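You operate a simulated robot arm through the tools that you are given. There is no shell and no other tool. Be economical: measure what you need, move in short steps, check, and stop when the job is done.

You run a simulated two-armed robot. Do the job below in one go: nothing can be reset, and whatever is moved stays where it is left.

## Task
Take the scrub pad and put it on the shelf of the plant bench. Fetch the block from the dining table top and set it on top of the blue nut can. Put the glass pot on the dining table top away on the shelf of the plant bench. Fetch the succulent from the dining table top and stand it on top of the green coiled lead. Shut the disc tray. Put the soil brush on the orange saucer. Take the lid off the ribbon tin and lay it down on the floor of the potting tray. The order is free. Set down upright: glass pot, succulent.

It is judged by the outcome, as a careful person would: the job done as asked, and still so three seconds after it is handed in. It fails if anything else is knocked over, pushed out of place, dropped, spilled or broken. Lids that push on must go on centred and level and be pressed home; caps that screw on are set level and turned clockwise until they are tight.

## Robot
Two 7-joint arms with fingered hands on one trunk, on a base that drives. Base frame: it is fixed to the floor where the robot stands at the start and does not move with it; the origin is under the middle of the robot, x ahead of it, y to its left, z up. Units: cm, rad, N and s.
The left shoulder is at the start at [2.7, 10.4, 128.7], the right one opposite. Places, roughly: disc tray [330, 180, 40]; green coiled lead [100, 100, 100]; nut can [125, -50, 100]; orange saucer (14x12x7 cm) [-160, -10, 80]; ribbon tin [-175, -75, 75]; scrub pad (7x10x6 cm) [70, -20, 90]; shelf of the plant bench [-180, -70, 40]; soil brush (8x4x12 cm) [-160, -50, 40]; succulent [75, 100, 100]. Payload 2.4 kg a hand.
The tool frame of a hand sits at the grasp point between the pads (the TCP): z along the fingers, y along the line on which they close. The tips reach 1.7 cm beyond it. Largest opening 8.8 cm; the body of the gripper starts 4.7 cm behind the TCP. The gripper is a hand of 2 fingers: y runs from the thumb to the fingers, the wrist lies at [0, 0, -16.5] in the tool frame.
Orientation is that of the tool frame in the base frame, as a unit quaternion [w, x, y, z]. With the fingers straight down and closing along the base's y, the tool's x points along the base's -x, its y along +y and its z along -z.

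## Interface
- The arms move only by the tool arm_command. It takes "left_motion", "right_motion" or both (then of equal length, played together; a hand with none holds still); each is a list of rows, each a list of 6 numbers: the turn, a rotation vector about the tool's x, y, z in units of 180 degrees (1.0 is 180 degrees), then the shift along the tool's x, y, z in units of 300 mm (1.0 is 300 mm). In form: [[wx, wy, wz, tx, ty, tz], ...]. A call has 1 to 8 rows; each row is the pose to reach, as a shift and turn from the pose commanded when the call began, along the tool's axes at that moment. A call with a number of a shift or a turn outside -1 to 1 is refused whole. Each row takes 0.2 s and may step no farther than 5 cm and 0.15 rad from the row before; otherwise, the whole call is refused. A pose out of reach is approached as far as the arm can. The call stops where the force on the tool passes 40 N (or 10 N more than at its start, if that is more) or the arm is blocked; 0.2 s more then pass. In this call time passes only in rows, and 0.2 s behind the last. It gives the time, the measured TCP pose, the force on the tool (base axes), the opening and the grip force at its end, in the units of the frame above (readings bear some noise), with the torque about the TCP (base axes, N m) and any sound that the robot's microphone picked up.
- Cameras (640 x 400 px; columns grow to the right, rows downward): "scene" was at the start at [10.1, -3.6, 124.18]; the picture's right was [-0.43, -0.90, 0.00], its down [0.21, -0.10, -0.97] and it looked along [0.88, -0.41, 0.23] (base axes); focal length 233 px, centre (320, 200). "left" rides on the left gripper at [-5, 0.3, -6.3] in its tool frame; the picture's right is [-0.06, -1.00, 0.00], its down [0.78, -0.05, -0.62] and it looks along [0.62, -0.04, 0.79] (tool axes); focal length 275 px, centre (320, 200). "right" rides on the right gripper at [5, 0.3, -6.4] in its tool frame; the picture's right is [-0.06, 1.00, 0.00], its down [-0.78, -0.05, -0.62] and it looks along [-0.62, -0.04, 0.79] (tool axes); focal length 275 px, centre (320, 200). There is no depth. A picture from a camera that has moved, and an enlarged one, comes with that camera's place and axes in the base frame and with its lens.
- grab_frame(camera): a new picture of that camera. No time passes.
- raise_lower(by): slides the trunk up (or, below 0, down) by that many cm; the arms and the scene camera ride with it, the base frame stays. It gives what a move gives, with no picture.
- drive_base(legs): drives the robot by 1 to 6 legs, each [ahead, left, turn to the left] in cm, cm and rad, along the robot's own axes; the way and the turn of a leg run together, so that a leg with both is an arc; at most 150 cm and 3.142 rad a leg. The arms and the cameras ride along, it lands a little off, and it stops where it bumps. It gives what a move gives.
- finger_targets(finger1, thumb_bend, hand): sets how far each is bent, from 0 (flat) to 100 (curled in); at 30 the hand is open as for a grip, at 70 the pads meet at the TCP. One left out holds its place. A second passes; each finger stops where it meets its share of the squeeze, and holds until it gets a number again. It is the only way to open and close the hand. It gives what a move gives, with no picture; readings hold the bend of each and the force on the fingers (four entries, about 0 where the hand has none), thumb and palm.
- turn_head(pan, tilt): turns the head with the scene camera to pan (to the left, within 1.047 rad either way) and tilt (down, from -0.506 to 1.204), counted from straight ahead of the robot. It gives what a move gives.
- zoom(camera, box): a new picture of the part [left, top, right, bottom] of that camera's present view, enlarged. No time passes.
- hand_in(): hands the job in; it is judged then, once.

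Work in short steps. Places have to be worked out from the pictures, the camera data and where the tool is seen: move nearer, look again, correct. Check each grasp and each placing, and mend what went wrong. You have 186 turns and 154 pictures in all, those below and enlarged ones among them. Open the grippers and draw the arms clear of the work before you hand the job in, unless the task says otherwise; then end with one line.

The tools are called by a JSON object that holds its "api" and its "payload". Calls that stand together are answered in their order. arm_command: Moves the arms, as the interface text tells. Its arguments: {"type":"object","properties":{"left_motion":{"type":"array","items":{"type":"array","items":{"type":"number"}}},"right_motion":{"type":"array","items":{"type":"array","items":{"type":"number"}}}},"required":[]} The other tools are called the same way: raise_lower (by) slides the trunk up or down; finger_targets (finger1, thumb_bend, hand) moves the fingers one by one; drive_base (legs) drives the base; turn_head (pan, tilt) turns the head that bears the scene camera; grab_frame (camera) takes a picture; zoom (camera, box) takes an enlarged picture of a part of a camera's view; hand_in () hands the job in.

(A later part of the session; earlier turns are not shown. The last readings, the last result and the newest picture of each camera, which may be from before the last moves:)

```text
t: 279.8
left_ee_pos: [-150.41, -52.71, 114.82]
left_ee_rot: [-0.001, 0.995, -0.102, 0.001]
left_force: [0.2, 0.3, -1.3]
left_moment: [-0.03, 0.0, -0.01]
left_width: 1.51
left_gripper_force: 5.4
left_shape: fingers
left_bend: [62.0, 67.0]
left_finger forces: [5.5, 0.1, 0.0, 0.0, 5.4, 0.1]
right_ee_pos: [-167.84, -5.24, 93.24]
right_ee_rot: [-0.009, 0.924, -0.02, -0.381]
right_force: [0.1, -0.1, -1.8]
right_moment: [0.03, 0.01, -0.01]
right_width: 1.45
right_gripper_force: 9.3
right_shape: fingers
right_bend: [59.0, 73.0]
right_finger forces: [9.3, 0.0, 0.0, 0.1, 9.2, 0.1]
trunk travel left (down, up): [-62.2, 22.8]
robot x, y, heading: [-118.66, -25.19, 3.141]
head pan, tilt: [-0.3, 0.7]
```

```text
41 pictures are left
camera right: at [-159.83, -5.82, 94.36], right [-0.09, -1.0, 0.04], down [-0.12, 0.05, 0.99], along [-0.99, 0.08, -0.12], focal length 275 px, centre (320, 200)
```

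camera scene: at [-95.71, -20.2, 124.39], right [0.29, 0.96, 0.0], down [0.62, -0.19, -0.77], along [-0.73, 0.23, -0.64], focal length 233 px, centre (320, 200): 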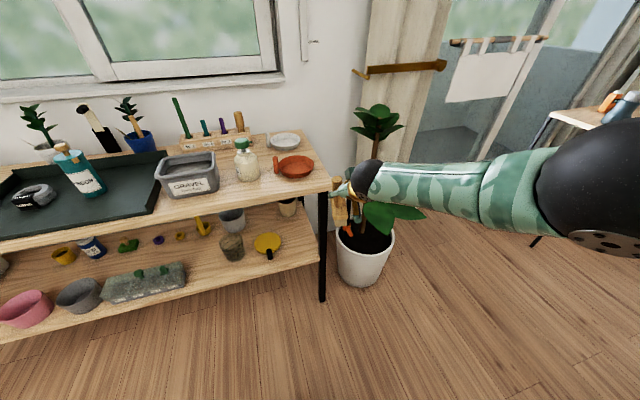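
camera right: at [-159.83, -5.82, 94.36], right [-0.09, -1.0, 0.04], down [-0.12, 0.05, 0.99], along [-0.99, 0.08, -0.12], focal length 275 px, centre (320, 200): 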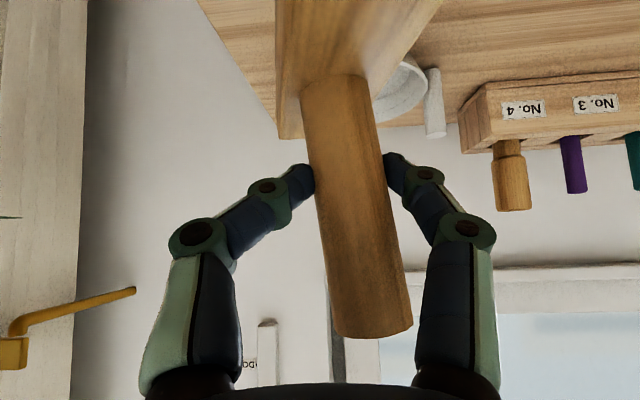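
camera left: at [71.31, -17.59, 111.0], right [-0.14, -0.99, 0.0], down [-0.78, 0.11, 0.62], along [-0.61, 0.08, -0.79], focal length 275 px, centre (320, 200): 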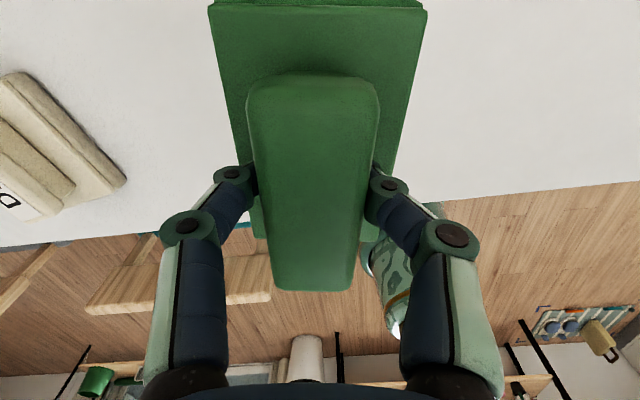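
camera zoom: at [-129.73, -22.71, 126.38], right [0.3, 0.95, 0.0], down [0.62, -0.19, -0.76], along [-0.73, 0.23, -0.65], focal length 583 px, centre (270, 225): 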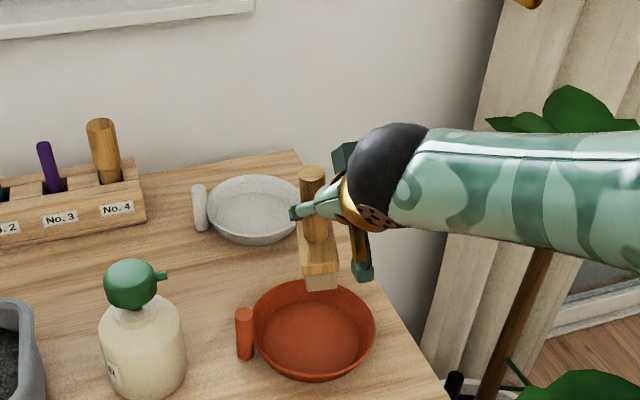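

The brush is a little beyond the saucer; triangulation puts the dish at ≈(-163.5,-7.3). I'll back 4.3 cm, shift left 2 cm and check.

{"api": "drive_base", "payload": {"legs": [[-4.3, 2.0, 0]]}}

{"api": "raise_lower", "payload": {"by": -2}}

{"api": "zoom", "payload": {"camera": "scene", "box": [240, 150, 420, 290]}}

```text
t: 280.7
left_ee_pos: [-145.77, -54.82, 114.8]
left_ee_rot: [0.0, 0.995, -0.1, 0.0]
left_force: [-0.2, 0.6, -1.4]
left_moment: [0.01, -0.02, 0.01]
left_width: 1.53
left_gripper_force: 5.5
left_shape: fingers
left_bend: [62.0, 67.0]
left_finger forces: [5.5, 0.0, 0.0, 0.0, 5.4, 0.1]
right_ee_pos: [-163.21, -7.26, 93.44]
right_ee_rot: [-0.008, 0.924, -0.02, -0.383]
right_force: [-1.6, 0.8, -1.1]
right_moment: [0.02, -0.03, -0.02]
right_width: 1.45
right_gripper_force: 8.7
right_shape: fingers
right_bend: [59.0, 73.0]
right_finger forces: [9.3, 0.0, 0.1, 0.0, 9.1, 0.0]
trunk travel left (down, up): [-62.2, 22.8]
robot x, y, heading: [-114.35, -27.26, 3.139]
head pan, tilt: [-0.3, 0.7]
```

```text
t: 281.4
left_ee_pos: [-145.95, -54.66, 112.89]
left_ee_rot: [0.0, 0.995, -0.101, 0.0]
left_force: [0.3, 0.2, -0.3]
left_moment: [-0.01, 0.01, -0.03]
left_width: 1.53
left_gripper_force: 5.6
left_shape: fingers
left_bend: [62.0, 67.0]
left_finger forces: [5.5, 0.0, 0.0, 0.0, 5.4, 0.1]
right_ee_pos: [-163.53, -7.21, 91.38]
right_ee_rot: [-0.009, 0.924, -0.021, -0.382]
right_force: [0.5, 0.0, -1.2]
right_moment: [0.01, -0.02, 0.0]
right_width: 1.45
right_gripper_force: 9.0
right_shape: fingers
right_bend: [59.0, 73.0]
right_finger forces: [9.3, 0.0, 0.0, 0.1, 9.1, 0.0]
trunk travel left (down, up): [-60.2, 24.8]
robot x, y, heading: [-114.31, -27.11, 3.14]
head pan, tilt: [-0.3, 0.7]
```

```text
2.86 times, centred on (330, 220) of scene
camera zoom: at [-125.25, -24.68, 124.39], right [0.3, 0.95, 0.0], down [0.62, -0.19, -0.76], along [-0.73, 0.23, -0.64], focal length 666 px, centre (291, 143)
```

zoom: 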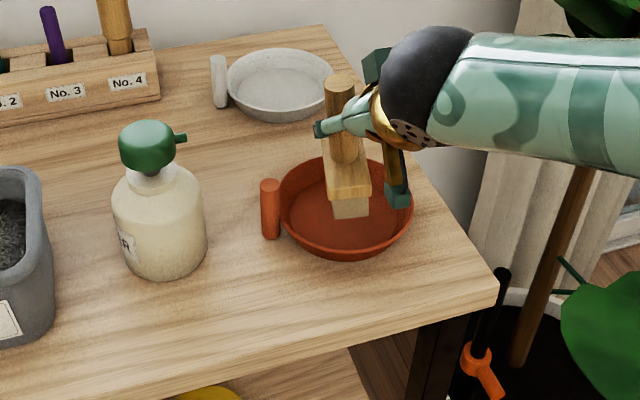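

The brush is above the dish. Lowering in steps until contact.

{"api": "raise_lower", "payload": {"by": -1.5}}

{"api": "raise_lower", "payload": {"by": -0.7}}

{"api": "raise_lower", "payload": {"by": -0.6}}

{"api": "zoom", "payload": {"camera": "scene", "box": [240, 150, 420, 290]}}

```text
t: 282.0
left_ee_pos: [-145.95, -54.52, 111.2]
left_ee_rot: [0.0, 0.995, -0.1, 0.001]
left_force: [0.2, 0.0, -0.9]
left_moment: [0.0, -0.01, 0.03]
left_width: 1.53
left_gripper_force: 4.7
left_shape: fingers
left_bend: [62.0, 67.0]
left_finger forces: [5.5, 0.0, 0.0, 0.0, 5.4, 0.0]
right_ee_pos: [-163.39, -7.14, 89.95]
right_ee_rot: [-0.008, 0.924, -0.02, -0.382]
right_force: [-0.3, -0.8, -0.9]
right_moment: [0.0, -0.03, -0.01]
right_width: 1.49
right_gripper_force: 9.0
right_shape: fingers
right_bend: [59.0, 73.0]
right_finger forces: [9.4, 0.1, 0.0, 0.1, 9.1, 0.0]
trunk travel left (down, up): [-58.7, 26.3]
robot x, y, heading: [-114.57, -26.95, 3.14]
head pan, tilt: [-0.3, 0.7]
```

```text
t: 282.6
left_ee_pos: [-145.99, -54.59, 110.63]
left_ee_rot: [0.001, 0.995, -0.1, 0.002]
left_force: [0.4, -1.1, -1.3]
left_moment: [0.0, 0.0, 0.02]
left_width: 1.51
left_gripper_force: 5.5
left_shape: fingers
left_bend: [62.0, 67.0]
left_finger forces: [5.5, 0.1, 0.0, 0.0, 5.4, 0.0]
right_ee_pos: [-163.38, -7.18, 89.17]
right_ee_rot: [-0.009, 0.924, -0.02, -0.382]
right_force: [-0.1, 0.3, -0.7]
right_moment: [0.04, 0.01, 0.02]
right_width: 1.46
right_gripper_force: 9.8
right_shape: fingers
right_bend: [59.0, 73.0]
right_finger forces: [9.3, 0.0, 0.0, 0.0, 9.2, 0.0]
trunk travel left (down, up): [-58.0, 27.0]
robot x, y, heading: [-114.25, -27.42, 3.137]
head pan, tilt: [-0.3, 0.7]
```

```text
t: 283.1
left_ee_pos: [-145.95, -54.61, 110.03]
left_ee_rot: [0.001, 0.995, -0.1, 0.0]
left_force: [0.1, 0.4, -0.6]
left_moment: [-0.03, 0.01, 0.01]
left_width: 1.51
left_gripper_force: 5.6
left_shape: fingers
left_bend: [62.0, 67.0]
left_finger forces: [5.5, 0.1, 0.0, 0.0, 5.4, 0.0]
right_ee_pos: [-163.46, -7.2, 88.46]
right_ee_rot: [-0.008, 0.924, -0.02, -0.382]
right_force: [0.1, 0.0, -0.1]
right_moment: [0.02, 0.01, -0.01]
right_width: 1.47
right_gripper_force: 9.4
right_shape: fingers
right_bend: [59.0, 73.0]
right_finger forces: [9.3, 0.1, 0.0, 0.1, 9.1, 0.0]
trunk travel left (down, up): [-57.4, 27.6]
robot x, y, heading: [-114.51, -26.87, 3.142]
head pan, tilt: [-0.3, 0.7]
```

```text
2.86 times, centred on (330, 220) of scene
camera zoom: at [-125.28, -24.68, 121.58], right [0.3, 0.95, 0.0], down [0.62, -0.19, -0.76], along [-0.73, 0.23, -0.64], focal length 666 px, centre (291, 143)
```

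zoom: 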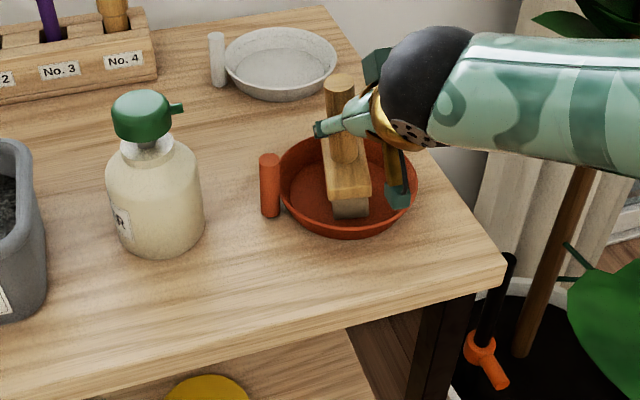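

Nearly there; the dish centre is ~1 cm further. I'll move forward 1 cm and lower to contact.

{"api": "drive_base", "payload": {"legs": [[1.2, 0, 0]]}}

{"api": "raise_lower", "payload": {"by": -0.6}}

{"api": "raise_lower", "payload": {"by": -0.5}}

{"api": "zoom", "payload": {"camera": "scene", "box": [240, 150, 420, 290]}}

```text
t: 283.9
left_ee_pos: [-147.19, -54.63, 109.95]
left_ee_rot: [0.001, 0.995, -0.101, 0.001]
left_force: [-0.2, 0.3, -1.0]
left_moment: [0.0, 0.01, -0.01]
left_width: 1.54
left_gripper_force: 5.2
left_shape: fingers
left_bend: [62.0, 67.0]
left_finger forces: [5.5, 0.0, 0.0, 0.0, 5.4, 0.1]
right_ee_pos: [-164.7, -7.2, 88.57]
right_ee_rot: [-0.008, 0.924, -0.02, -0.382]
right_force: [1.8, -1.3, 1.6]
right_moment: [-0.04, 0.01, 0.03]
right_width: 1.44
right_gripper_force: 9.8
right_shape: fingers
right_bend: [59.0, 76.0]
right_finger forces: [9.3, 0.0, 0.0, 0.1, 9.6, 0.0]
trunk travel left (down, up): [-57.4, 27.6]
robot x, y, heading: [-115.77, -27.11, 3.138]
head pan, tilt: [-0.3, 0.7]
```

```text
t: 284.4
left_ee_pos: [-147.06, -54.67, 109.44]
left_ee_rot: [0.001, 0.995, -0.101, 0.0]
left_force: [-0.3, -0.9, -0.8]
left_moment: [0.01, 0.01, 0.01]
left_width: 1.51
left_gripper_force: 5.6
left_shape: fingers
left_bend: [62.0, 67.0]
left_finger forces: [5.5, 0.1, 0.1, 0.1, 5.4, 0.1]
right_ee_pos: [-164.68, -7.16, 88.08]
right_ee_rot: [-0.008, 0.923, -0.02, -0.384]
right_force: [2.5, -0.9, 6.8]
right_moment: [-0.12, 0.04, 0.08]
right_width: 1.38
right_gripper_force: 9.8
right_shape: fingers
right_bend: [58.0, 79.0]
right_finger forces: [9.1, 0.0, 0.0, 0.0, 10.2, 0.0]
trunk travel left (down, up): [-56.8, 28.2]
robot x, y, heading: [-115.39, -26.93, 3.138]
head pan, tilt: [-0.3, 0.7]
```

```text
t: 285.0
left_ee_pos: [-147.08, -54.81, 108.99]
left_ee_rot: [0.0, 0.995, -0.101, 0.0]
left_force: [0.3, -0.5, -0.8]
left_moment: [-0.02, -0.02, -0.02]
left_width: 1.51
left_gripper_force: 4.9
left_shape: fingers
left_bend: [62.0, 67.0]
left_finger forces: [5.6, 0.0, 0.2, 0.0, 5.3, 0.0]
right_ee_pos: [-164.7, -7.19, 87.7]
right_ee_rot: [-0.008, 0.922, -0.019, -0.386]
right_force: [0.0, 1.2, 18.8]
right_moment: [-0.22, 0.1, 0.0]
right_width: 1.39
right_gripper_force: 13.3
right_shape: fingers
right_bend: [58.0, 82.0]
right_finger forces: [9.9, 0.0, 0.0, 0.1, 15.5, 0.0]
trunk travel left (down, up): [-56.3, 28.7]
robot x, y, heading: [-115.3, -27.2, 3.139]
head pan, tilt: [-0.3, 0.7]
```

```text
2.86 times, centred on (330, 220) of scene
camera zoom: at [-126.37, -24.71, 120.5], right [0.3, 0.95, 0.0], down [0.61, -0.19, -0.77], along [-0.73, 0.23, -0.64], focal length 666 px, centre (291, 143)
```

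zoom: 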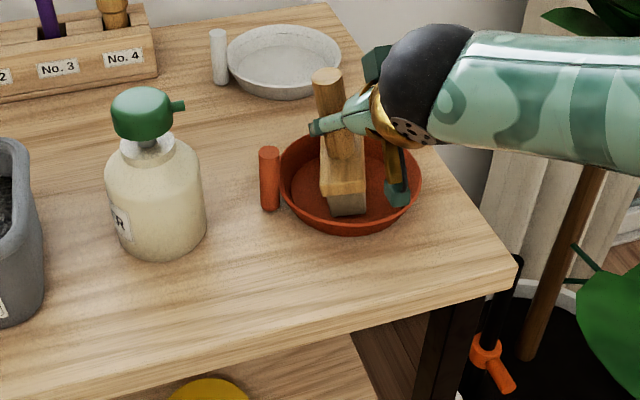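

Firm contact (19 N). I'll ease up 0.5 cm and release gradually, then inspect.

{"api": "raise_lower", "payload": {"by": 0.6}}

{"api": "drive_base", "payload": {"legs": [[-0.6, 0, 0]]}}

{"api": "finger_targets", "payload": {"hand": "right", "finger1": 54, "thumb_bend": 60}}

{"api": "zoom", "payload": {"camera": "scene", "box": [240, 150, 420, 290]}}

```text
t: 285.5
left_ee_pos: [-147.27, -54.64, 109.5]
left_ee_rot: [0.001, 0.995, -0.1, 0.002]
left_force: [-0.1, -0.5, -0.4]
left_moment: [-0.01, -0.01, -0.01]
left_width: 1.53
left_gripper_force: 5.2
left_shape: fingers
left_bend: [62.0, 67.0]
left_finger forces: [5.4, 0.1, 0.0, 0.1, 5.4, 0.0]
right_ee_pos: [-164.52, -7.11, 87.98]
right_ee_rot: [-0.008, 0.924, -0.02, -0.382]
right_force: [0.1, 0.4, 3.6]
right_moment: [-0.02, 0.05, -0.01]
right_width: 1.4
right_gripper_force: 10.5
right_shape: fingers
right_bend: [58.0, 79.0]
right_finger forces: [10.0, 0.0, 0.0, 0.1, 11.0, 0.1]
trunk travel left (down, up): [-56.9, 28.1]
robot x, y, heading: [-115.6, -26.97, 3.143]
head pan, tilt: [-0.3, 0.7]
```

```text
t: 286.3
left_ee_pos: [-146.56, -54.56, 109.61]
left_ee_rot: [0.001, 0.995, -0.101, 0.001]
left_force: [0.1, 0.8, -1.5]
left_moment: [0.0, -0.06, 0.02]
left_width: 1.51
left_gripper_force: 5.5
left_shape: fingers
left_bend: [62.0, 67.0]
left_finger forces: [5.4, 0.0, 0.0, 0.0, 5.4, 0.0]
right_ee_pos: [-164.0, -7.12, 88.01]
right_ee_rot: [-0.008, 0.924, -0.019, -0.382]
right_force: [0.4, 0.7, 0.2]
right_moment: [-0.02, 0.0, -0.01]
right_width: 1.43
right_gripper_force: 8.8
right_shape: fingers
right_bend: [58.0, 77.0]
right_finger forces: [9.2, 0.0, 0.0, 0.1, 9.0, 0.0]
trunk travel left (down, up): [-56.9, 28.1]
robot x, y, heading: [-114.96, -26.93, 3.141]
head pan, tilt: [-0.3, 0.7]
```

```text
t: 287.3
left_ee_pos: [-146.57, -54.7, 109.48]
left_ee_rot: [0.0, 0.995, -0.1, 0.001]
left_force: [0.3, 0.0, 0.5]
left_moment: [0.01, 0.04, -0.03]
left_width: 1.53
left_gripper_force: 5.8
left_shape: fingers
left_bend: [62.0, 67.0]
left_finger forces: [5.5, 0.1, 0.0, 0.0, 5.4, 0.0]
right_ee_pos: [-164.02, -7.24, 88.17]
right_ee_rot: [-0.008, 0.924, -0.02, -0.382]
right_force: [-0.7, -0.6, 0.1]
right_moment: [0.01, -0.04, 0.01]
right_width: 2.44
right_gripper_force: 0.4
right_shape: fingers
right_bend: [53.0, 60.0]
right_finger forces: [0.1, 0.0, 0.0, 0.0, 0.0, 0.0]
trunk travel left (down, up): [-56.9, 28.1]
robot x, y, heading: [-114.79, -27.07, 3.141]
head pan, tilt: [-0.3, 0.7]
```

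```text
2.86 times, centred on (330, 220) of scene
camera zoom: at [-125.88, -24.69, 121.08], right [0.3, 0.95, 0.0], down [0.62, -0.19, -0.76], along [-0.73, 0.23, -0.64], focal length 666 px, centre (291, 143)
```

zoom: 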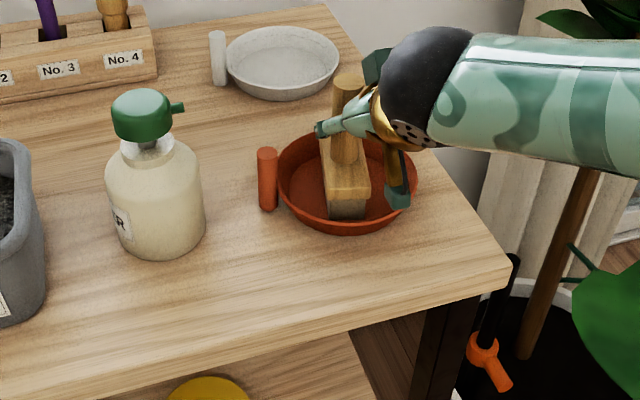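

The brush stands upright in the saucer. Opening wider and backing out.

{"api": "finger_targets", "payload": {"hand": "right", "finger1": 42, "thumb_bend": 42}}

{"api": "drive_base", "payload": {"legs": [[-30, 0, 0]]}}

{"api": "grab_frame", "payload": {"camera": "scene"}}

```text
t: 288.3
left_ee_pos: [-146.55, -54.62, 109.45]
left_ee_rot: [0.0, 0.995, -0.1, 0.001]
left_force: [0.0, -0.2, -0.6]
left_moment: [0.02, 0.05, -0.01]
left_width: 1.53
left_gripper_force: 5.7
left_shape: fingers
left_bend: [62.0, 67.0]
left_finger forces: [5.5, 0.1, 0.0, 0.1, 5.4, 0.0]
right_ee_pos: [-163.96, -7.3, 88.01]
right_ee_rot: [-0.009, 0.924, -0.02, -0.382]
right_force: [-0.6, -0.2, 0.1]
right_moment: [0.02, 0.0, 0.02]
right_width: 5.71
right_gripper_force: 0.1
right_shape: fingers
right_bend: [42.0, 42.0]
right_finger forces: [0.0, 0.0, 0.0, 0.0, 0.0, 0.0]
trunk travel left (down, up): [-56.9, 28.1]
robot x, y, heading: [-114.96, -27.18, 3.146]
head pan, tilt: [-0.3, 0.7]
```

```text
t: 290.3
left_ee_pos: [-116.74, -54.7, 109.63]
left_ee_rot: [0.0, 0.995, -0.1, 0.0]
left_force: [0.5, -0.4, -0.6]
left_moment: [-0.02, 0.0, -0.01]
left_width: 1.51
left_gripper_force: 5.6
left_shape: fingers
left_bend: [62.0, 67.0]
left_finger forces: [5.6, 0.0, 0.1, 0.0, 5.5, 0.0]
right_ee_pos: [-134.04, -7.22, 88.06]
right_ee_rot: [-0.008, 0.924, -0.02, -0.382]
right_force: [0.7, -0.7, 0.1]
right_moment: [0.03, -0.01, -0.03]
right_width: 5.69
right_gripper_force: 0.0
right_shape: fingers
right_bend: [42.0, 42.0]
right_finger forces: [0.1, 0.0, 0.0, 0.1, 0.0, 0.1]
trunk travel left (down, up): [-56.9, 28.1]
robot x, y, heading: [-85.38, -26.89, 3.138]
head pan, tilt: [-0.3, 0.7]
```

```text
36 pictures are left
camera scene: at [-95.99, -24.74, 121.09], right [0.3, 0.95, 0.0], down [0.61, -0.19, -0.77], along [-0.73, 0.23, -0.64], focal length 233 px, centre (320, 200)
```

scene: 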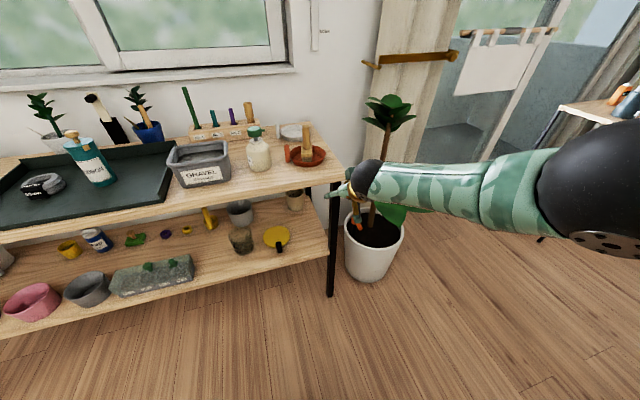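

The brush is in the saucer. Now the scrub pad: I'll retract the right arm, and extend and lower the left arm (squaring the pad) before lowering the trunk.

{"api": "arm_command", "payload": {"right_motion": [[0, 0, 0, 0.028, 0, -0.141], [0, 0, 0, 0.056, 0, -0.283], [0, 0, 0, 0.085, 0, -0.424], [0, 0, 0, 0.113, 0, -0.566], [0, 0, 0, 0.141, 0, -0.707]], "left_motion": [[0, 0, -0.013, -0.098, 0.02, 0.067], [0, 0, -0.026, -0.196, 0.04, 0.133], [0, 0, -0.039, -0.294, 0.06, 0.2], [0, 0, -0.052, -0.392, 0.08, 0.267], [0, 0, -0.064, -0.49, 0.1, 0.333]]}}

{"api": "drive_base", "payload": {"legs": [[0, -6.5, 0]]}}

{"api": "raise_lower", "payload": {"by": -40}}

```text
t: 291.5
left_ee_pos: [-131.83, -54.75, 99.63]
left_ee_rot: [0.001, 1.0, -0.001, 0.0]
left_force: [0.2, 0.3, -0.7]
left_moment: [0.0, -0.01, 0.0]
left_width: 1.5
left_gripper_force: 5.3
left_shape: fingers
left_bend: [62.0, 67.0]
left_finger forces: [5.5, 0.0, 0.0, 0.1, 5.5, 0.0]
right_ee_pos: [-116.24, -7.96, 100.28]
right_ee_rot: [-0.008, 0.924, -0.02, -0.382]
right_force: [0.6, -0.4, 0.4]
right_moment: [0.03, 0.02, -0.01]
right_width: 5.71
right_gripper_force: 0.1
right_shape: fingers
right_bend: [42.0, 42.0]
right_finger forces: [0.0, 0.1, 0.0, 0.1, 0.0, 0.0]
trunk travel left (down, up): [-56.9, 28.1]
robot x, y, heading: [-85.18, -27.24, 3.14]
head pan, tilt: [-0.3, 0.7]
```

```text
t: 292.5
left_ee_pos: [-131.83, -48.23, 99.48]
left_ee_rot: [0.001, 1.0, -0.001, 0.001]
left_force: [0.3, -0.6, -1.0]
left_moment: [-0.02, 0.0, -0.02]
left_width: 1.54
left_gripper_force: 5.2
left_shape: fingers
left_bend: [62.0, 67.0]
left_finger forces: [5.4, 0.0, 0.0, 0.0, 5.6, 0.0]
right_ee_pos: [-116.23, -1.58, 100.26]
right_ee_rot: [-0.008, 0.924, -0.021, -0.381]
right_force: [0.2, 0.1, -0.5]
right_moment: [0.02, 0.02, -0.01]
right_width: 5.69
right_gripper_force: 0.1
right_shape: fingers
right_bend: [42.0, 42.0]
right_finger forces: [0.1, 0.0, 0.0, 0.0, 0.1, 0.1]
trunk travel left (down, up): [-56.9, 28.1]
robot x, y, heading: [-85.02, -21.19, 3.14]
head pan, tilt: [-0.3, 0.7]
```

```text
t: 296.3
left_ee_pos: [-131.75, -48.34, 59.56]
left_ee_rot: [0.001, 1.0, -0.001, 0.0]
left_force: [-0.1, 0.4, -1.4]
left_moment: [-0.03, 0.0, 0.01]
left_width: 1.48
left_gripper_force: 5.8
left_shape: fingers
left_bend: [62.0, 67.0]
left_finger forces: [5.6, 0.0, 0.1, 0.0, 5.5, 0.0]
right_ee_pos: [-116.27, -1.46, 60.29]
right_ee_rot: [-0.008, 0.924, -0.02, -0.382]
right_force: [-0.1, -0.2, 0.2]
right_moment: [-0.01, 0.03, -0.01]
right_width: 5.7
right_gripper_force: 0.1
right_shape: fingers
right_bend: [42.0, 42.0]
right_finger forces: [0.0, 0.0, 0.0, 0.1, 0.0, 0.0]
trunk travel left (down, up): [-16.9, 68.1]
robot x, y, heading: [-85.16, -20.63, 3.137]
head pan, tilt: [-0.3, 0.7]
```

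Lowering to approach height and looking.

{"api": "raise_lower", "payload": {"by": -12}}

{"api": "turn_head", "payload": {"pan": 0.3, "tilt": 0.5}}

{"api": "grab_frame", "payload": {"camera": "scene"}}

```text
t: 297.8
left_ee_pos: [-131.87, -48.3, 47.54]
left_ee_rot: [0.001, 1.0, -0.001, 0.0]
left_force: [0.9, 0.3, -0.1]
left_moment: [0.02, -0.02, 0.01]
left_width: 1.52
left_gripper_force: 5.4
left_shape: fingers
left_bend: [62.0, 67.0]
left_finger forces: [5.5, 0.1, 0.0, 0.1, 5.6, 0.0]
right_ee_pos: [-116.21, -1.59, 48.25]
right_ee_rot: [-0.008, 0.924, -0.019, -0.382]
right_force: [-0.2, -0.9, 0.1]
right_moment: [-0.01, 0.02, -0.01]
right_width: 5.71
right_gripper_force: 0.0
right_shape: fingers
right_bend: [42.0, 42.0]
right_finger forces: [0.1, 0.1, 0.0, 0.0, 0.1, 0.0]
trunk travel left (down, up): [-4.9, 80.1]
robot x, y, heading: [-85.33, -20.46, 3.14]
head pan, tilt: [-0.3, 0.7]
```

```text
t: 298.8
left_ee_pos: [-131.77, -48.39, 47.57]
left_ee_rot: [0.002, 1.0, -0.002, 0.001]
left_force: [0.5, -0.4, -1.4]
left_moment: [0.01, 0.0, 0.0]
left_width: 1.5
left_gripper_force: 5.6
left_shape: fingers
left_bend: [62.0, 67.0]
left_finger forces: [5.5, 0.0, 0.1, 0.0, 5.5, 0.0]
right_ee_pos: [-116.23, -1.61, 48.26]
right_ee_rot: [-0.008, 0.924, -0.02, -0.383]
right_force: [0.3, -0.1, -0.4]
right_moment: [0.02, 0.02, 0.02]
right_width: 5.69
right_gripper_force: 0.0
right_shape: fingers
right_bend: [42.0, 42.0]
right_finger forces: [0.0, 0.0, 0.1, 0.1, 0.0, 0.1]
trunk travel left (down, up): [-4.9, 80.1]
robot x, y, heading: [-85.06, -20.93, 3.135]
head pan, tilt: [0.3, 0.499]
```

```text
35 pictures are left
camera scene: at [-98.45, -23.56, 71.08], right [-0.29, 0.96, 0.0], down [0.46, 0.14, -0.88], along [-0.84, -0.26, -0.48], focal length 233 px, centre (320, 200)
```

scene: 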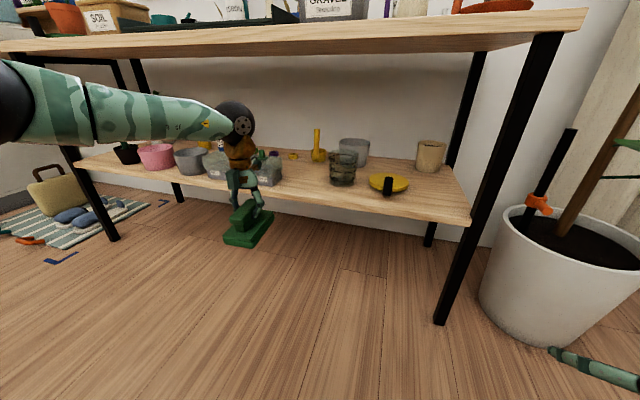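

The gap centre is y≈-48.2, matching the pad. Driving forward 20 cm, then checking clearance under the bench top.

{"api": "drive_base", "payload": {"legs": [[20, 0, 0]]}}

{"api": "grab_frame", "payload": {"camera": "scene"}}

```text
t: 300.4
left_ee_pos: [-151.97, -48.21, 47.49]
left_ee_rot: [0.001, 1.0, -0.002, 0.001]
left_force: [0.1, -0.5, -1.1]
left_moment: [-0.02, 0.02, -0.03]
left_width: 1.48
left_gripper_force: 5.1
left_shape: fingers
left_bend: [62.0, 67.0]
left_finger forces: [5.4, 0.0, 0.1, 0.0, 5.5, 0.0]
right_ee_pos: [-136.29, -1.51, 48.23]
right_ee_rot: [-0.009, 0.924, -0.021, -0.382]
right_force: [0.3, 0.4, 0.0]
right_moment: [0.0, 0.02, -0.01]
right_width: 5.68
right_gripper_force: 0.1
right_shape: fingers
right_bend: [42.0, 42.0]
right_finger forces: [0.0, 0.0, 0.1, 0.0, 0.1, 0.0]
trunk travel left (down, up): [-4.9, 80.1]
robot x, y, heading: [-105.5, -20.35, 3.134]
head pan, tilt: [0.3, 0.499]
```

```text
34 pictures are left
camera scene: at [-118.58, -23.47, 71.08], right [-0.29, 0.96, 0.0], down [0.46, 0.14, -0.88], along [-0.84, -0.26, -0.48], focal length 233 px, centre (320, 200)
```

scene: 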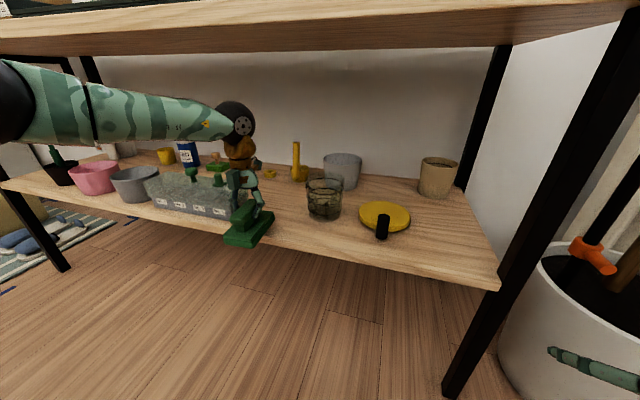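

Clear. Advancing 9.7 cm more.

{"api": "drive_base", "payload": {"legs": [[9.7, 0, 0]]}}

{"api": "zoom", "payload": {"camera": "scene", "box": [180, 120, 380, 280]}}

```text
t: 301.5
left_ee_pos: [-161.5, -48.21, 47.59]
left_ee_rot: [0.001, 1.0, -0.002, 0.0]
left_force: [-0.3, -0.4, -1.5]
left_moment: [0.01, 0.0, -0.01]
left_width: 1.49
left_gripper_force: 5.5
left_shape: fingers
left_bend: [62.0, 67.0]
left_finger forces: [5.5, 0.0, 0.0, 0.1, 5.5, 0.1]
right_ee_pos: [-145.93, -1.37, 48.22]
right_ee_rot: [-0.009, 0.924, -0.021, -0.382]
right_force: [1.2, 0.4, 0.6]
right_moment: [0.03, -0.02, 0.0]
right_width: 5.7
right_gripper_force: 0.0
right_shape: fingers
right_bend: [42.0, 42.0]
right_finger forces: [0.0, 0.0, 0.1, 0.1, 0.1, 0.0]
trunk travel left (down, up): [-4.9, 80.1]
robot x, y, heading: [-114.95, -21.19, 3.143]
head pan, tilt: [0.3, 0.499]
```

```text
2.50 times, centred on (280, 200) of scene
camera zoom: at [-128.19, -23.43, 71.08], right [-0.29, 0.96, 0.0], down [0.46, 0.14, -0.88], along [-0.84, -0.26, -0.48], focal length 583 px, centre (420, 200)
```

zoom: 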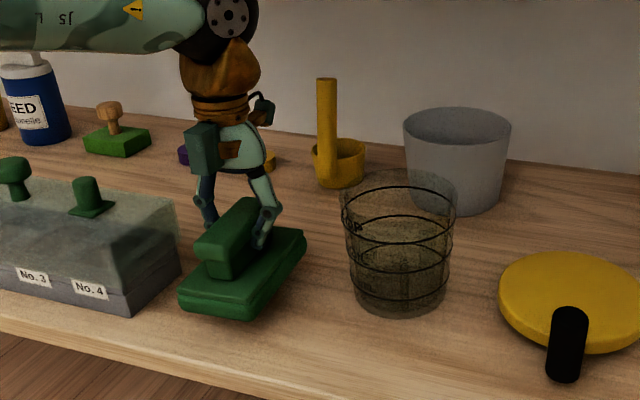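

Well placed between planter and pot. Lowering to contact.

{"api": "raise_lower", "payload": {"by": -2.6}}

{"api": "raise_lower", "payload": {"by": -0.6}}

{"api": "raise_lower", "payload": {"by": -0.5}}

{"api": "zoom", "payload": {"camera": "scene", "box": [180, 120, 380, 280]}}

```text
t: 302.3
left_ee_pos: [-161.58, -48.09, 45.0]
left_ee_rot: [0.001, 1.0, -0.001, 0.0]
left_force: [1.3, 0.2, 4.5]
left_moment: [-0.02, -0.06, -0.02]
left_width: 1.56
left_gripper_force: 6.7
left_shape: fingers
left_bend: [64.0, 67.0]
left_finger forces: [6.8, 0.0, 0.0, 0.0, 6.8, 0.0]
right_ee_pos: [-145.96, -1.42, 45.74]
right_ee_rot: [-0.009, 0.924, -0.021, -0.383]
right_force: [0.4, -0.3, -0.7]
right_moment: [0.01, 0.0, -0.04]
right_width: 5.67
right_gripper_force: 0.0
right_shape: fingers
right_bend: [42.0, 42.0]
right_finger forces: [0.0, 0.1, 0.0, 0.1, 0.0, 0.1]
trunk travel left (down, up): [-2.3, 82.7]
robot x, y, heading: [-114.78, -20.85, 3.14]
head pan, tilt: [0.3, 0.499]
```

```text
t: 302.8
left_ee_pos: [-161.55, -48.13, 44.49]
left_ee_rot: [0.001, 1.0, -0.002, 0.0]
left_force: [0.4, -0.5, 9.0]
left_moment: [-0.06, 0.01, 0.0]
left_width: 1.7
left_gripper_force: 7.4
left_shape: fingers
left_bend: [65.0, 68.0]
left_finger forces: [7.8, 0.0, 0.1, 0.0, 7.3, 0.1]
right_ee_pos: [-145.94, -1.41, 45.12]
right_ee_rot: [-0.009, 0.924, -0.022, -0.383]
right_force: [1.0, 0.9, 0.5]
right_moment: [-0.01, -0.01, -0.01]
right_width: 5.71
right_gripper_force: 0.0
right_shape: fingers
right_bend: [42.0, 42.0]
right_finger forces: [0.0, 0.1, 0.0, 0.0, 0.0, 0.1]
trunk travel left (down, up): [-1.7, 83.3]
robot x, y, heading: [-115.0, -20.85, 3.134]
head pan, tilt: [0.3, 0.499]
```

```text
t: 303.4
left_ee_pos: [-161.67, -48.23, 44.29]
left_ee_rot: [0.0, 1.0, -0.001, -0.002]
left_force: [3.3, -0.5, 37.7]
left_moment: [-0.22, -0.05, 0.03]
left_width: 1.66
left_gripper_force: 22.1
left_shape: fingers
left_bend: [71.0, 70.0]
left_finger forces: [23.8, 0.0, 0.0, 0.1, 20.6, 0.0]
right_ee_pos: [-145.81, -1.4, 44.71]
right_ee_rot: [-0.008, 0.923, -0.021, -0.384]
right_force: [-0.2, -0.6, 0.3]
right_moment: [0.01, 0.0, 0.0]
right_width: 5.72
right_gripper_force: 0.0
right_shape: fingers
right_bend: [42.0, 42.0]
right_finger forces: [0.0, 0.0, 0.0, 0.1, 0.1, 0.0]
trunk travel left (down, up): [-1.2, 83.8]
robot x, y, heading: [-115.03, -20.27, 3.14]
head pan, tilt: [0.3, 0.499]
```

```text
2.50 times, centred on (280, 200) of scene
camera zoom: at [-128.26, -23.35, 67.63], right [-0.29, 0.96, 0.0], down [0.46, 0.14, -0.88], along [-0.84, -0.26, -0.48], focal length 583 px, centre (420, 200)
```

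zoom: 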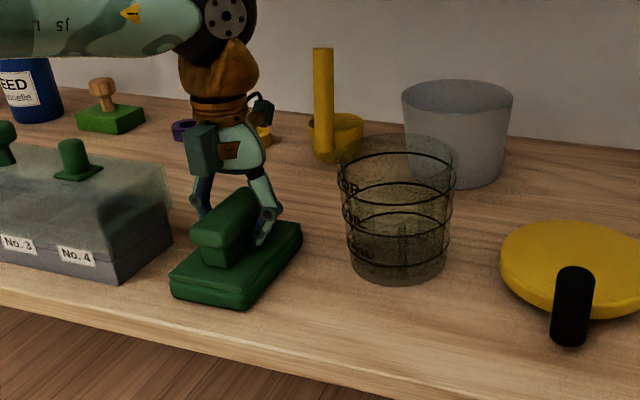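

The pad rests on the shelf. I'll ease off 0.5 cm, open moderately and rise.

{"api": "raise_lower", "payload": {"by": 0.6}}

{"api": "finger_targets", "payload": {"hand": "left", "finger1": 43, "thumb_bend": 43}}

{"api": "raise_lower", "payload": {"by": 3.6}}

{"api": "zoom", "payload": {"camera": "scene", "box": [180, 120, 380, 280]}}

```text
t: 303.9
left_ee_pos: [-161.56, -48.05, 44.33]
left_ee_rot: [0.001, 1.0, -0.002, 0.002]
left_force: [-1.7, -0.8, 7.1]
left_moment: [-0.06, -0.01, -0.01]
left_width: 1.7
left_gripper_force: 7.9
left_shape: fingers
left_bend: [66.0, 68.0]
left_finger forces: [9.0, 0.0, 0.0, 0.0, 6.3, 0.1]
right_ee_pos: [-145.89, -1.45, 45.37]
right_ee_rot: [-0.009, 0.924, -0.022, -0.382]
right_force: [0.2, -0.6, -0.7]
right_moment: [0.0, -0.01, 0.01]
right_width: 5.68
right_gripper_force: 0.1
right_shape: fingers
right_bend: [42.0, 42.0]
right_finger forces: [0.0, 0.1, 0.1, 0.0, 0.0, 0.0]
trunk travel left (down, up): [-1.8, 83.2]
robot x, y, heading: [-114.63, -21.05, 3.139]
head pan, tilt: [0.3, 0.499]
```

```text
t: 304.9
left_ee_pos: [-161.65, -48.18, 44.32]
left_ee_rot: [0.001, 1.0, -0.002, 0.001]
left_force: [0.2, 0.1, -0.3]
left_moment: [0.02, 0.03, 0.05]
left_width: 5.48
left_gripper_force: 0.5
left_shape: fingers
left_bend: [43.0, 43.0]
left_finger forces: [0.1, 0.0, 0.0, 0.0, 0.0, 0.0]
right_ee_pos: [-145.93, -1.43, 45.31]
right_ee_rot: [-0.008, 0.924, -0.021, -0.381]
right_force: [-0.3, -0.1, 0.4]
right_moment: [-0.02, -0.02, 0.03]
right_width: 5.68
right_gripper_force: 0.1
right_shape: fingers
right_bend: [42.0, 42.0]
right_finger forces: [0.0, 0.0, 0.0, 0.0, 0.0, 0.0]
trunk travel left (down, up): [-1.8, 83.2]
robot x, y, heading: [-114.69, -20.84, 3.137]
head pan, tilt: [0.3, 0.499]
```

```text
t: 305.7
left_ee_pos: [-161.6, -48.28, 48.1]
left_ee_rot: [0.001, 1.0, -0.001, 0.0]
left_force: [0.3, 0.4, 0.6]
left_moment: [-0.04, -0.04, 0.0]
left_width: 5.49
left_gripper_force: 0.0
left_shape: fingers
left_bend: [43.0, 43.0]
left_finger forces: [0.1, 0.0, 0.1, 0.1, 0.0, 0.1]
right_ee_pos: [-145.94, -1.42, 48.73]
right_ee_rot: [-0.009, 0.924, -0.022, -0.382]
right_force: [0.6, 0.1, 0.4]
right_moment: [-0.02, -0.03, -0.01]
right_width: 5.7
right_gripper_force: 0.1
right_shape: fingers
right_bend: [42.0, 42.0]
right_finger forces: [0.1, 0.0, 0.0, 0.0, 0.0, 0.0]
trunk travel left (down, up): [-5.4, 79.6]
robot x, y, heading: [-114.56, -20.39, 3.138]
head pan, tilt: [0.3, 0.499]
```

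```text
2.50 times, centred on (280, 200) of scene
camera zoom: at [-128.16, -23.43, 71.56], right [-0.29, 0.96, 0.0], down [0.46, 0.14, -0.88], along [-0.84, -0.26, -0.48], focal length 583 px, centre (420, 200)
```

zoom: 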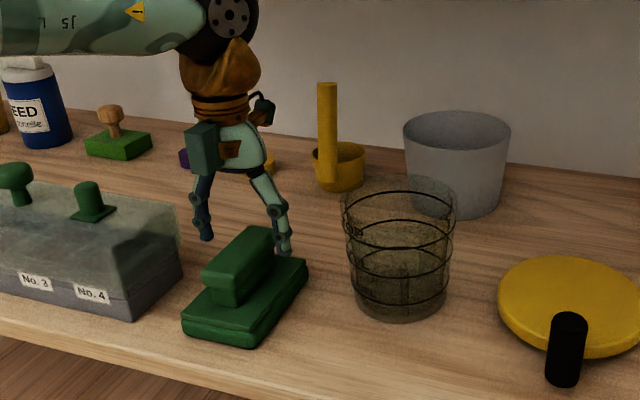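

The pad is on the shelf. I'll back out, raise up, tuck the right arm and line up the left hand with the ribbon tin.

{"api": "drive_base", "payload": {"legs": [[-32, 0, 0], [0, 20, 0]]}}

{"api": "raise_lower", "payload": {"by": 40}}

{"api": "raise_lower", "payload": {"by": 18}}

{"api": "arm_command", "payload": {"right_motion": [[0, 0, 0, 0.039, 0, -0.118], [0, 0, 0, 0.079, 0, -0.236], [0, 0, 0, 0.118, 0, -0.354]]}}

{"api": "turn_head", "payload": {"pan": 0.3, "tilt": 0.6}}

{"api": "grab_frame", "payload": {"camera": "scene"}}

```text
t: 309.0
left_ee_pos: [-129.79, -67.93, 47.96]
left_ee_rot: [0.001, 1.0, -0.004, 0.001]
left_force: [0.1, 0.6, 0.8]
left_moment: [-0.02, 0.02, 0.03]
left_width: 5.45
left_gripper_force: 0.1
left_shape: fingers
left_bend: [43.0, 43.0]
left_finger forces: [0.0, 0.0, 0.1, 0.1, 0.0, 0.0]
right_ee_pos: [-113.97, -21.42, 48.82]
right_ee_rot: [-0.009, 0.924, -0.022, -0.381]
right_force: [0.0, -0.3, 0.1]
right_moment: [-0.03, -0.01, 0.02]
right_width: 5.68
right_gripper_force: 0.1
right_shape: fingers
right_bend: [42.0, 42.0]
right_finger forces: [0.0, 0.0, 0.0, 0.1, 0.1, 0.0]
trunk travel left (down, up): [-5.4, 79.6]
robot x, y, heading: [-83.21, -40.64, 3.131]
head pan, tilt: [0.3, 0.499]
```

```text
t: 312.9
left_ee_pos: [-129.89, -67.98, 88.03]
left_ee_rot: [0.001, 1.0, -0.004, 0.001]
left_force: [0.8, 0.7, 0.8]
left_moment: [0.01, 0.02, 0.03]
left_width: 5.44
left_gripper_force: 0.1
left_shape: fingers
left_bend: [43.0, 43.0]
left_finger forces: [0.1, 0.0, 0.0, 0.0, 0.0, 0.0]
right_ee_pos: [-114.02, -21.32, 88.71]
right_ee_rot: [-0.009, 0.924, -0.023, -0.383]
right_force: [0.0, -0.2, -0.6]
right_moment: [-0.01, -0.02, 0.01]
right_width: 5.68
right_gripper_force: 0.2
right_shape: fingers
right_bend: [42.0, 42.0]
right_finger forces: [0.0, 0.1, 0.0, 0.0, 0.0, 0.0]
trunk travel left (down, up): [-45.4, 39.6]
robot x, y, heading: [-83.32, -40.82, 3.135]
head pan, tilt: [0.3, 0.499]
```

```text
t: 314.9
left_ee_pos: [-129.78, -68.0, 106.1]
left_ee_rot: [0.0, 1.0, -0.003, 0.001]
left_force: [-0.3, -0.4, -0.8]
left_moment: [0.01, 0.01, -0.01]
left_width: 5.47
left_gripper_force: 0.1
left_shape: fingers
left_bend: [43.0, 43.0]
left_finger forces: [0.0, 0.0, 0.0, 0.0, 0.1, 0.0]
right_ee_pos: [-114.07, -21.29, 106.72]
right_ee_rot: [-0.009, 0.924, -0.023, -0.382]
right_force: [-0.3, 0.1, 0.3]
right_moment: [0.03, 0.01, 0.04]
right_width: 5.7
right_gripper_force: 0.1
right_shape: fingers
right_bend: [42.0, 42.0]
right_finger forces: [0.1, 0.0, 0.0, 0.1, 0.1, 0.0]
trunk travel left (down, up): [-63.4, 21.6]
robot x, y, heading: [-83.39, -40.36, 3.132]
head pan, tilt: [0.3, 0.499]
```

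```text
t: 315.6
left_ee_pos: [-129.82, -68.02, 106.09]
left_ee_rot: [0.001, 1.0, -0.003, 0.0]
left_force: [0.0, -1.1, 0.0]
left_moment: [-0.01, 0.0, -0.01]
left_width: 5.47
left_gripper_force: 0.0
left_shape: fingers
left_bend: [43.0, 43.0]
left_finger forces: [0.0, 0.0, 0.0, 0.0, 0.0, 0.0]
right_ee_pos: [-105.09, -21.78, 109.17]
right_ee_rot: [-0.01, 0.924, -0.023, -0.383]
right_force: [0.2, -0.4, 0.9]
right_moment: [0.01, -0.05, -0.02]
right_width: 5.66
right_gripper_force: 0.0
right_shape: fingers
right_bend: [42.0, 42.0]
right_finger forces: [0.0, 0.0, 0.0, 0.0, 0.1, 0.1]
right hand out of reach, approached as far as the arm can: row 3
trunk travel left (down, up): [-63.4, 21.6]
robot x, y, heading: [-83.13, -40.85, 3.129]
head pan, tilt: [0.3, 0.499]
```

```text
t: 316.3
left_ee_pos: [-129.86, -67.92, 106.1]
left_ee_rot: [0.001, 1.0, -0.004, 0.001]
left_force: [-0.1, -0.6, -0.6]
left_moment: [-0.02, -0.03, 0.0]
left_width: 5.47
left_gripper_force: 0.2
left_shape: fingers
left_bend: [43.0, 43.0]
left_finger forces: [0.1, 0.0, 0.0, 0.1, 0.0, 0.1]
right_ee_pos: [-105.09, -21.73, 109.16]
right_ee_rot: [-0.009, 0.924, -0.023, -0.382]
right_force: [-0.4, -0.1, 0.7]
right_moment: [-0.04, 0.04, -0.01]
right_width: 5.71
right_gripper_force: 0.1
right_shape: fingers
right_bend: [42.0, 42.0]
right_finger forces: [0.0, 0.0, 0.0, 0.0, 0.0, 0.0]
trunk travel left (down, up): [-63.4, 21.6]
robot x, y, heading: [-82.95, -41.19, 3.134]
head pan, tilt: [0.3, 0.6]
```

```text
30 pictures are left
camera scene: at [-94.23, -43.31, 128.47], right [-0.29, 0.96, 0.0], down [0.54, 0.16, -0.83], along [-0.79, -0.24, -0.56], focal length 233 px, centre (320, 200)
```

scene: 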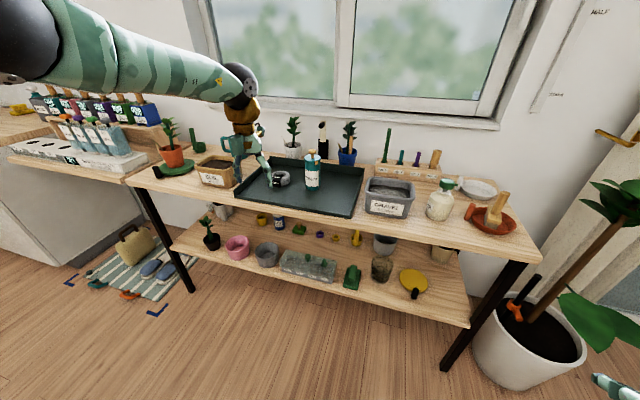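

The brush in the saucer looks leaning; I'll zoom on it and on the tin.

{"api": "zoom", "payload": {"camera": "scene", "box": [420, 165, 540, 255]}}

{"api": "zoom", "payload": {"camera": "scene", "box": [230, 125, 390, 235]}}

```text
4.44 times, centred on (480, 210) of scene
camera zoom: at [-94.23, -43.31, 128.47], right [-0.29, 0.96, 0.0], down [0.54, 0.16, -0.83], along [-0.79, -0.24, -0.56], focal length 1037 px, centre (-391, 156)
```

zoom: 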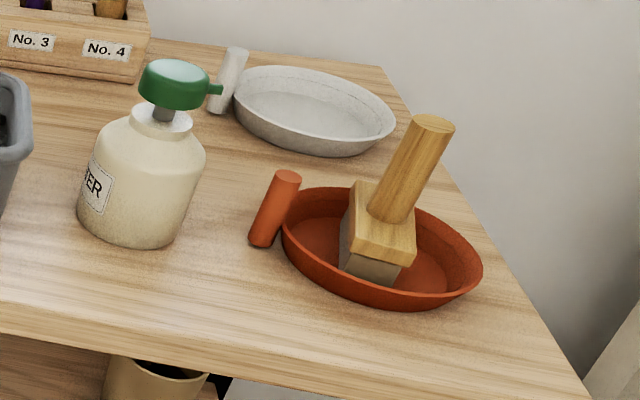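

```text
3.64 times, centred on (310, 180) of scene
camera zoom: at [-94.23, -43.31, 128.47], right [-0.29, 0.96, 0.0], down [0.54, 0.16, -0.83], along [-0.79, -0.24, -0.56], focal length 848 px, centre (356, 273)
```

zoom: 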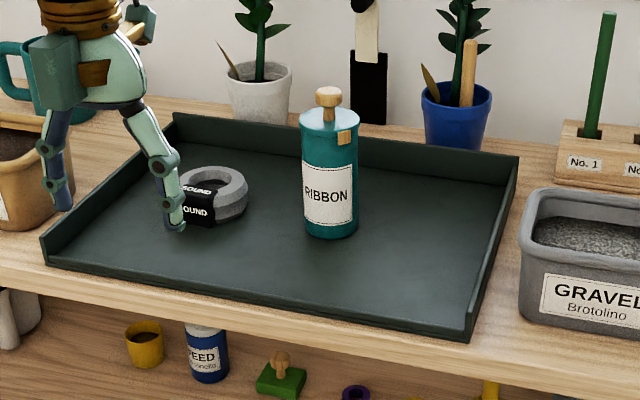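

The brush is standing fine (wide-angle lean only). Tin ≈(-172,-70), lid top z≈92.5, knob top ≈95. I'll drive so the left hand is above the knob, then look with the left camera.

{"api": "drive_base", "payload": {"legs": [[30, 1.5, 0], [11, 0, 0]]}}

{"api": "grab_frame", "payload": {"camera": "left"}}

{"api": "zoom", "payload": {"camera": "scene", "box": [180, 100, 380, 260]}}

```text
t: 319.2
left_ee_pos: [-171.33, -69.41, 106.01]
left_ee_rot: [0.0, 1.0, -0.002, 0.0]
left_force: [-0.2, 0.6, -0.1]
left_moment: [0.02, -0.01, 0.0]
left_width: 5.47
left_gripper_force: 0.1
left_shape: fingers
left_bend: [43.0, 43.0]
left_finger forces: [0.0, 0.0, 0.1, 0.0, 0.0, 0.0]
right_ee_pos: [-146.64, -23.08, 109.17]
right_ee_rot: [-0.01, 0.924, -0.023, -0.381]
right_force: [0.2, -0.6, -0.5]
right_moment: [-0.03, -0.02, 0.01]
right_width: 5.71
right_gripper_force: 0.1
right_shape: fingers
right_bend: [42.0, 42.0]
right_finger forces: [0.1, 0.0, 0.0, 0.1, 0.1, 0.0]
trunk travel left (down, up): [-63.4, 21.6]
robot x, y, heading: [-124.26, -41.85, 3.138]
head pan, tilt: [0.3, 0.6]
```

```text
27 pictures are left
camera left: at [-176.23, -69.59, 112.47], right [-0.06, 1.0, 0.0], down [0.78, 0.05, 0.62], along [0.62, 0.03, -0.78], focal length 275 px, centre (320, 200)
```

left: 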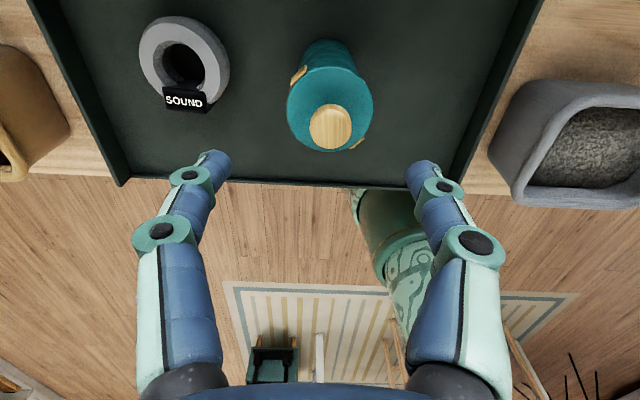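

```text
2.50 times, centred on (280, 180) of scene
camera zoom: at [-135.74, -44.63, 128.45], right [-0.29, 0.96, 0.0], down [0.54, 0.16, -0.82], along [-0.79, -0.24, -0.57], focal length 583 px, centre (420, 250)
```

zoom: 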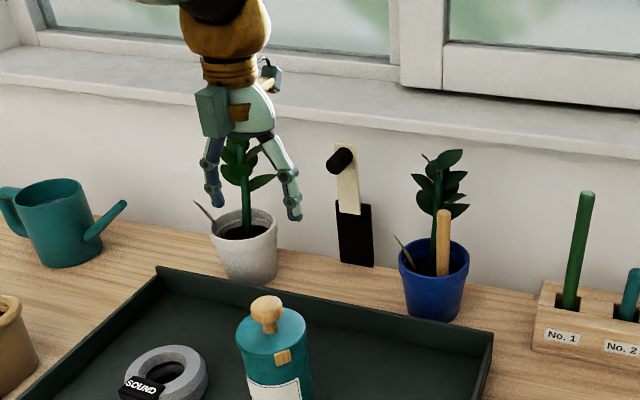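

Knob centre ≈(-169.0,-68.8). I'll shift the hand there and descend to just above.

{"api": "arm_command", "payload": {"left_motion": [[0, 0, 0, 0.077, -0.02, 0.03], [0, 0, 0, 0.077, -0.02, 0.13], [0, 0, 0, 0.077, -0.02, 0.233]]}}

{"api": "grab_frame", "payload": {"camera": "left"}}

```text
t: 320.0
left_ee_pos: [-168.95, -68.69, 99.09]
left_ee_rot: [0.0, 1.0, -0.003, 0.001]
left_force: [0.6, 0.3, 0.7]
left_moment: [0.01, 0.01, -0.03]
left_width: 5.46
left_gripper_force: 0.1
left_shape: fingers
left_bend: [43.0, 43.0]
left_finger forces: [0.0, 0.1, 0.0, 0.0, 0.1, 0.0]
right_ee_pos: [-146.48, -23.2, 109.25]
right_ee_rot: [-0.009, 0.924, -0.022, -0.382]
right_force: [0.3, -0.9, -0.7]
right_moment: [-0.01, 0.0, -0.03]
right_width: 5.71
right_gripper_force: 0.0
right_shape: fingers
right_bend: [42.0, 42.0]
right_finger forces: [0.0, 0.0, 0.0, 0.0, 0.1, 0.0]
trunk travel left (down, up): [-63.4, 21.6]
robot x, y, heading: [-124.56, -42.08, 3.137]
head pan, tilt: [0.3, 0.6]
```

```text
25 pictures are left
camera left: at [-173.84, -68.9, 105.55], right [-0.06, 1.0, 0.0], down [0.78, 0.05, 0.62], along [0.62, 0.03, -0.78], focal length 275 px, centre (320, 200)
```

left: 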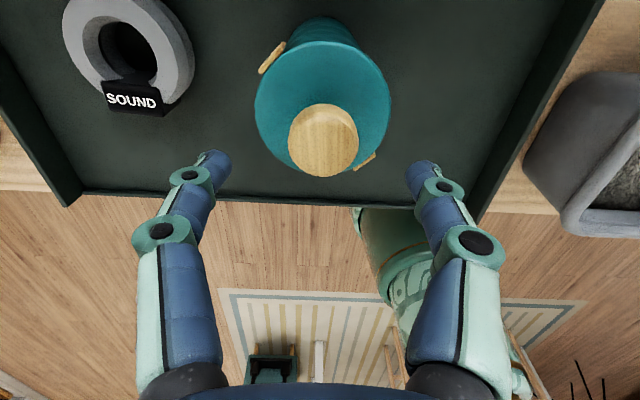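

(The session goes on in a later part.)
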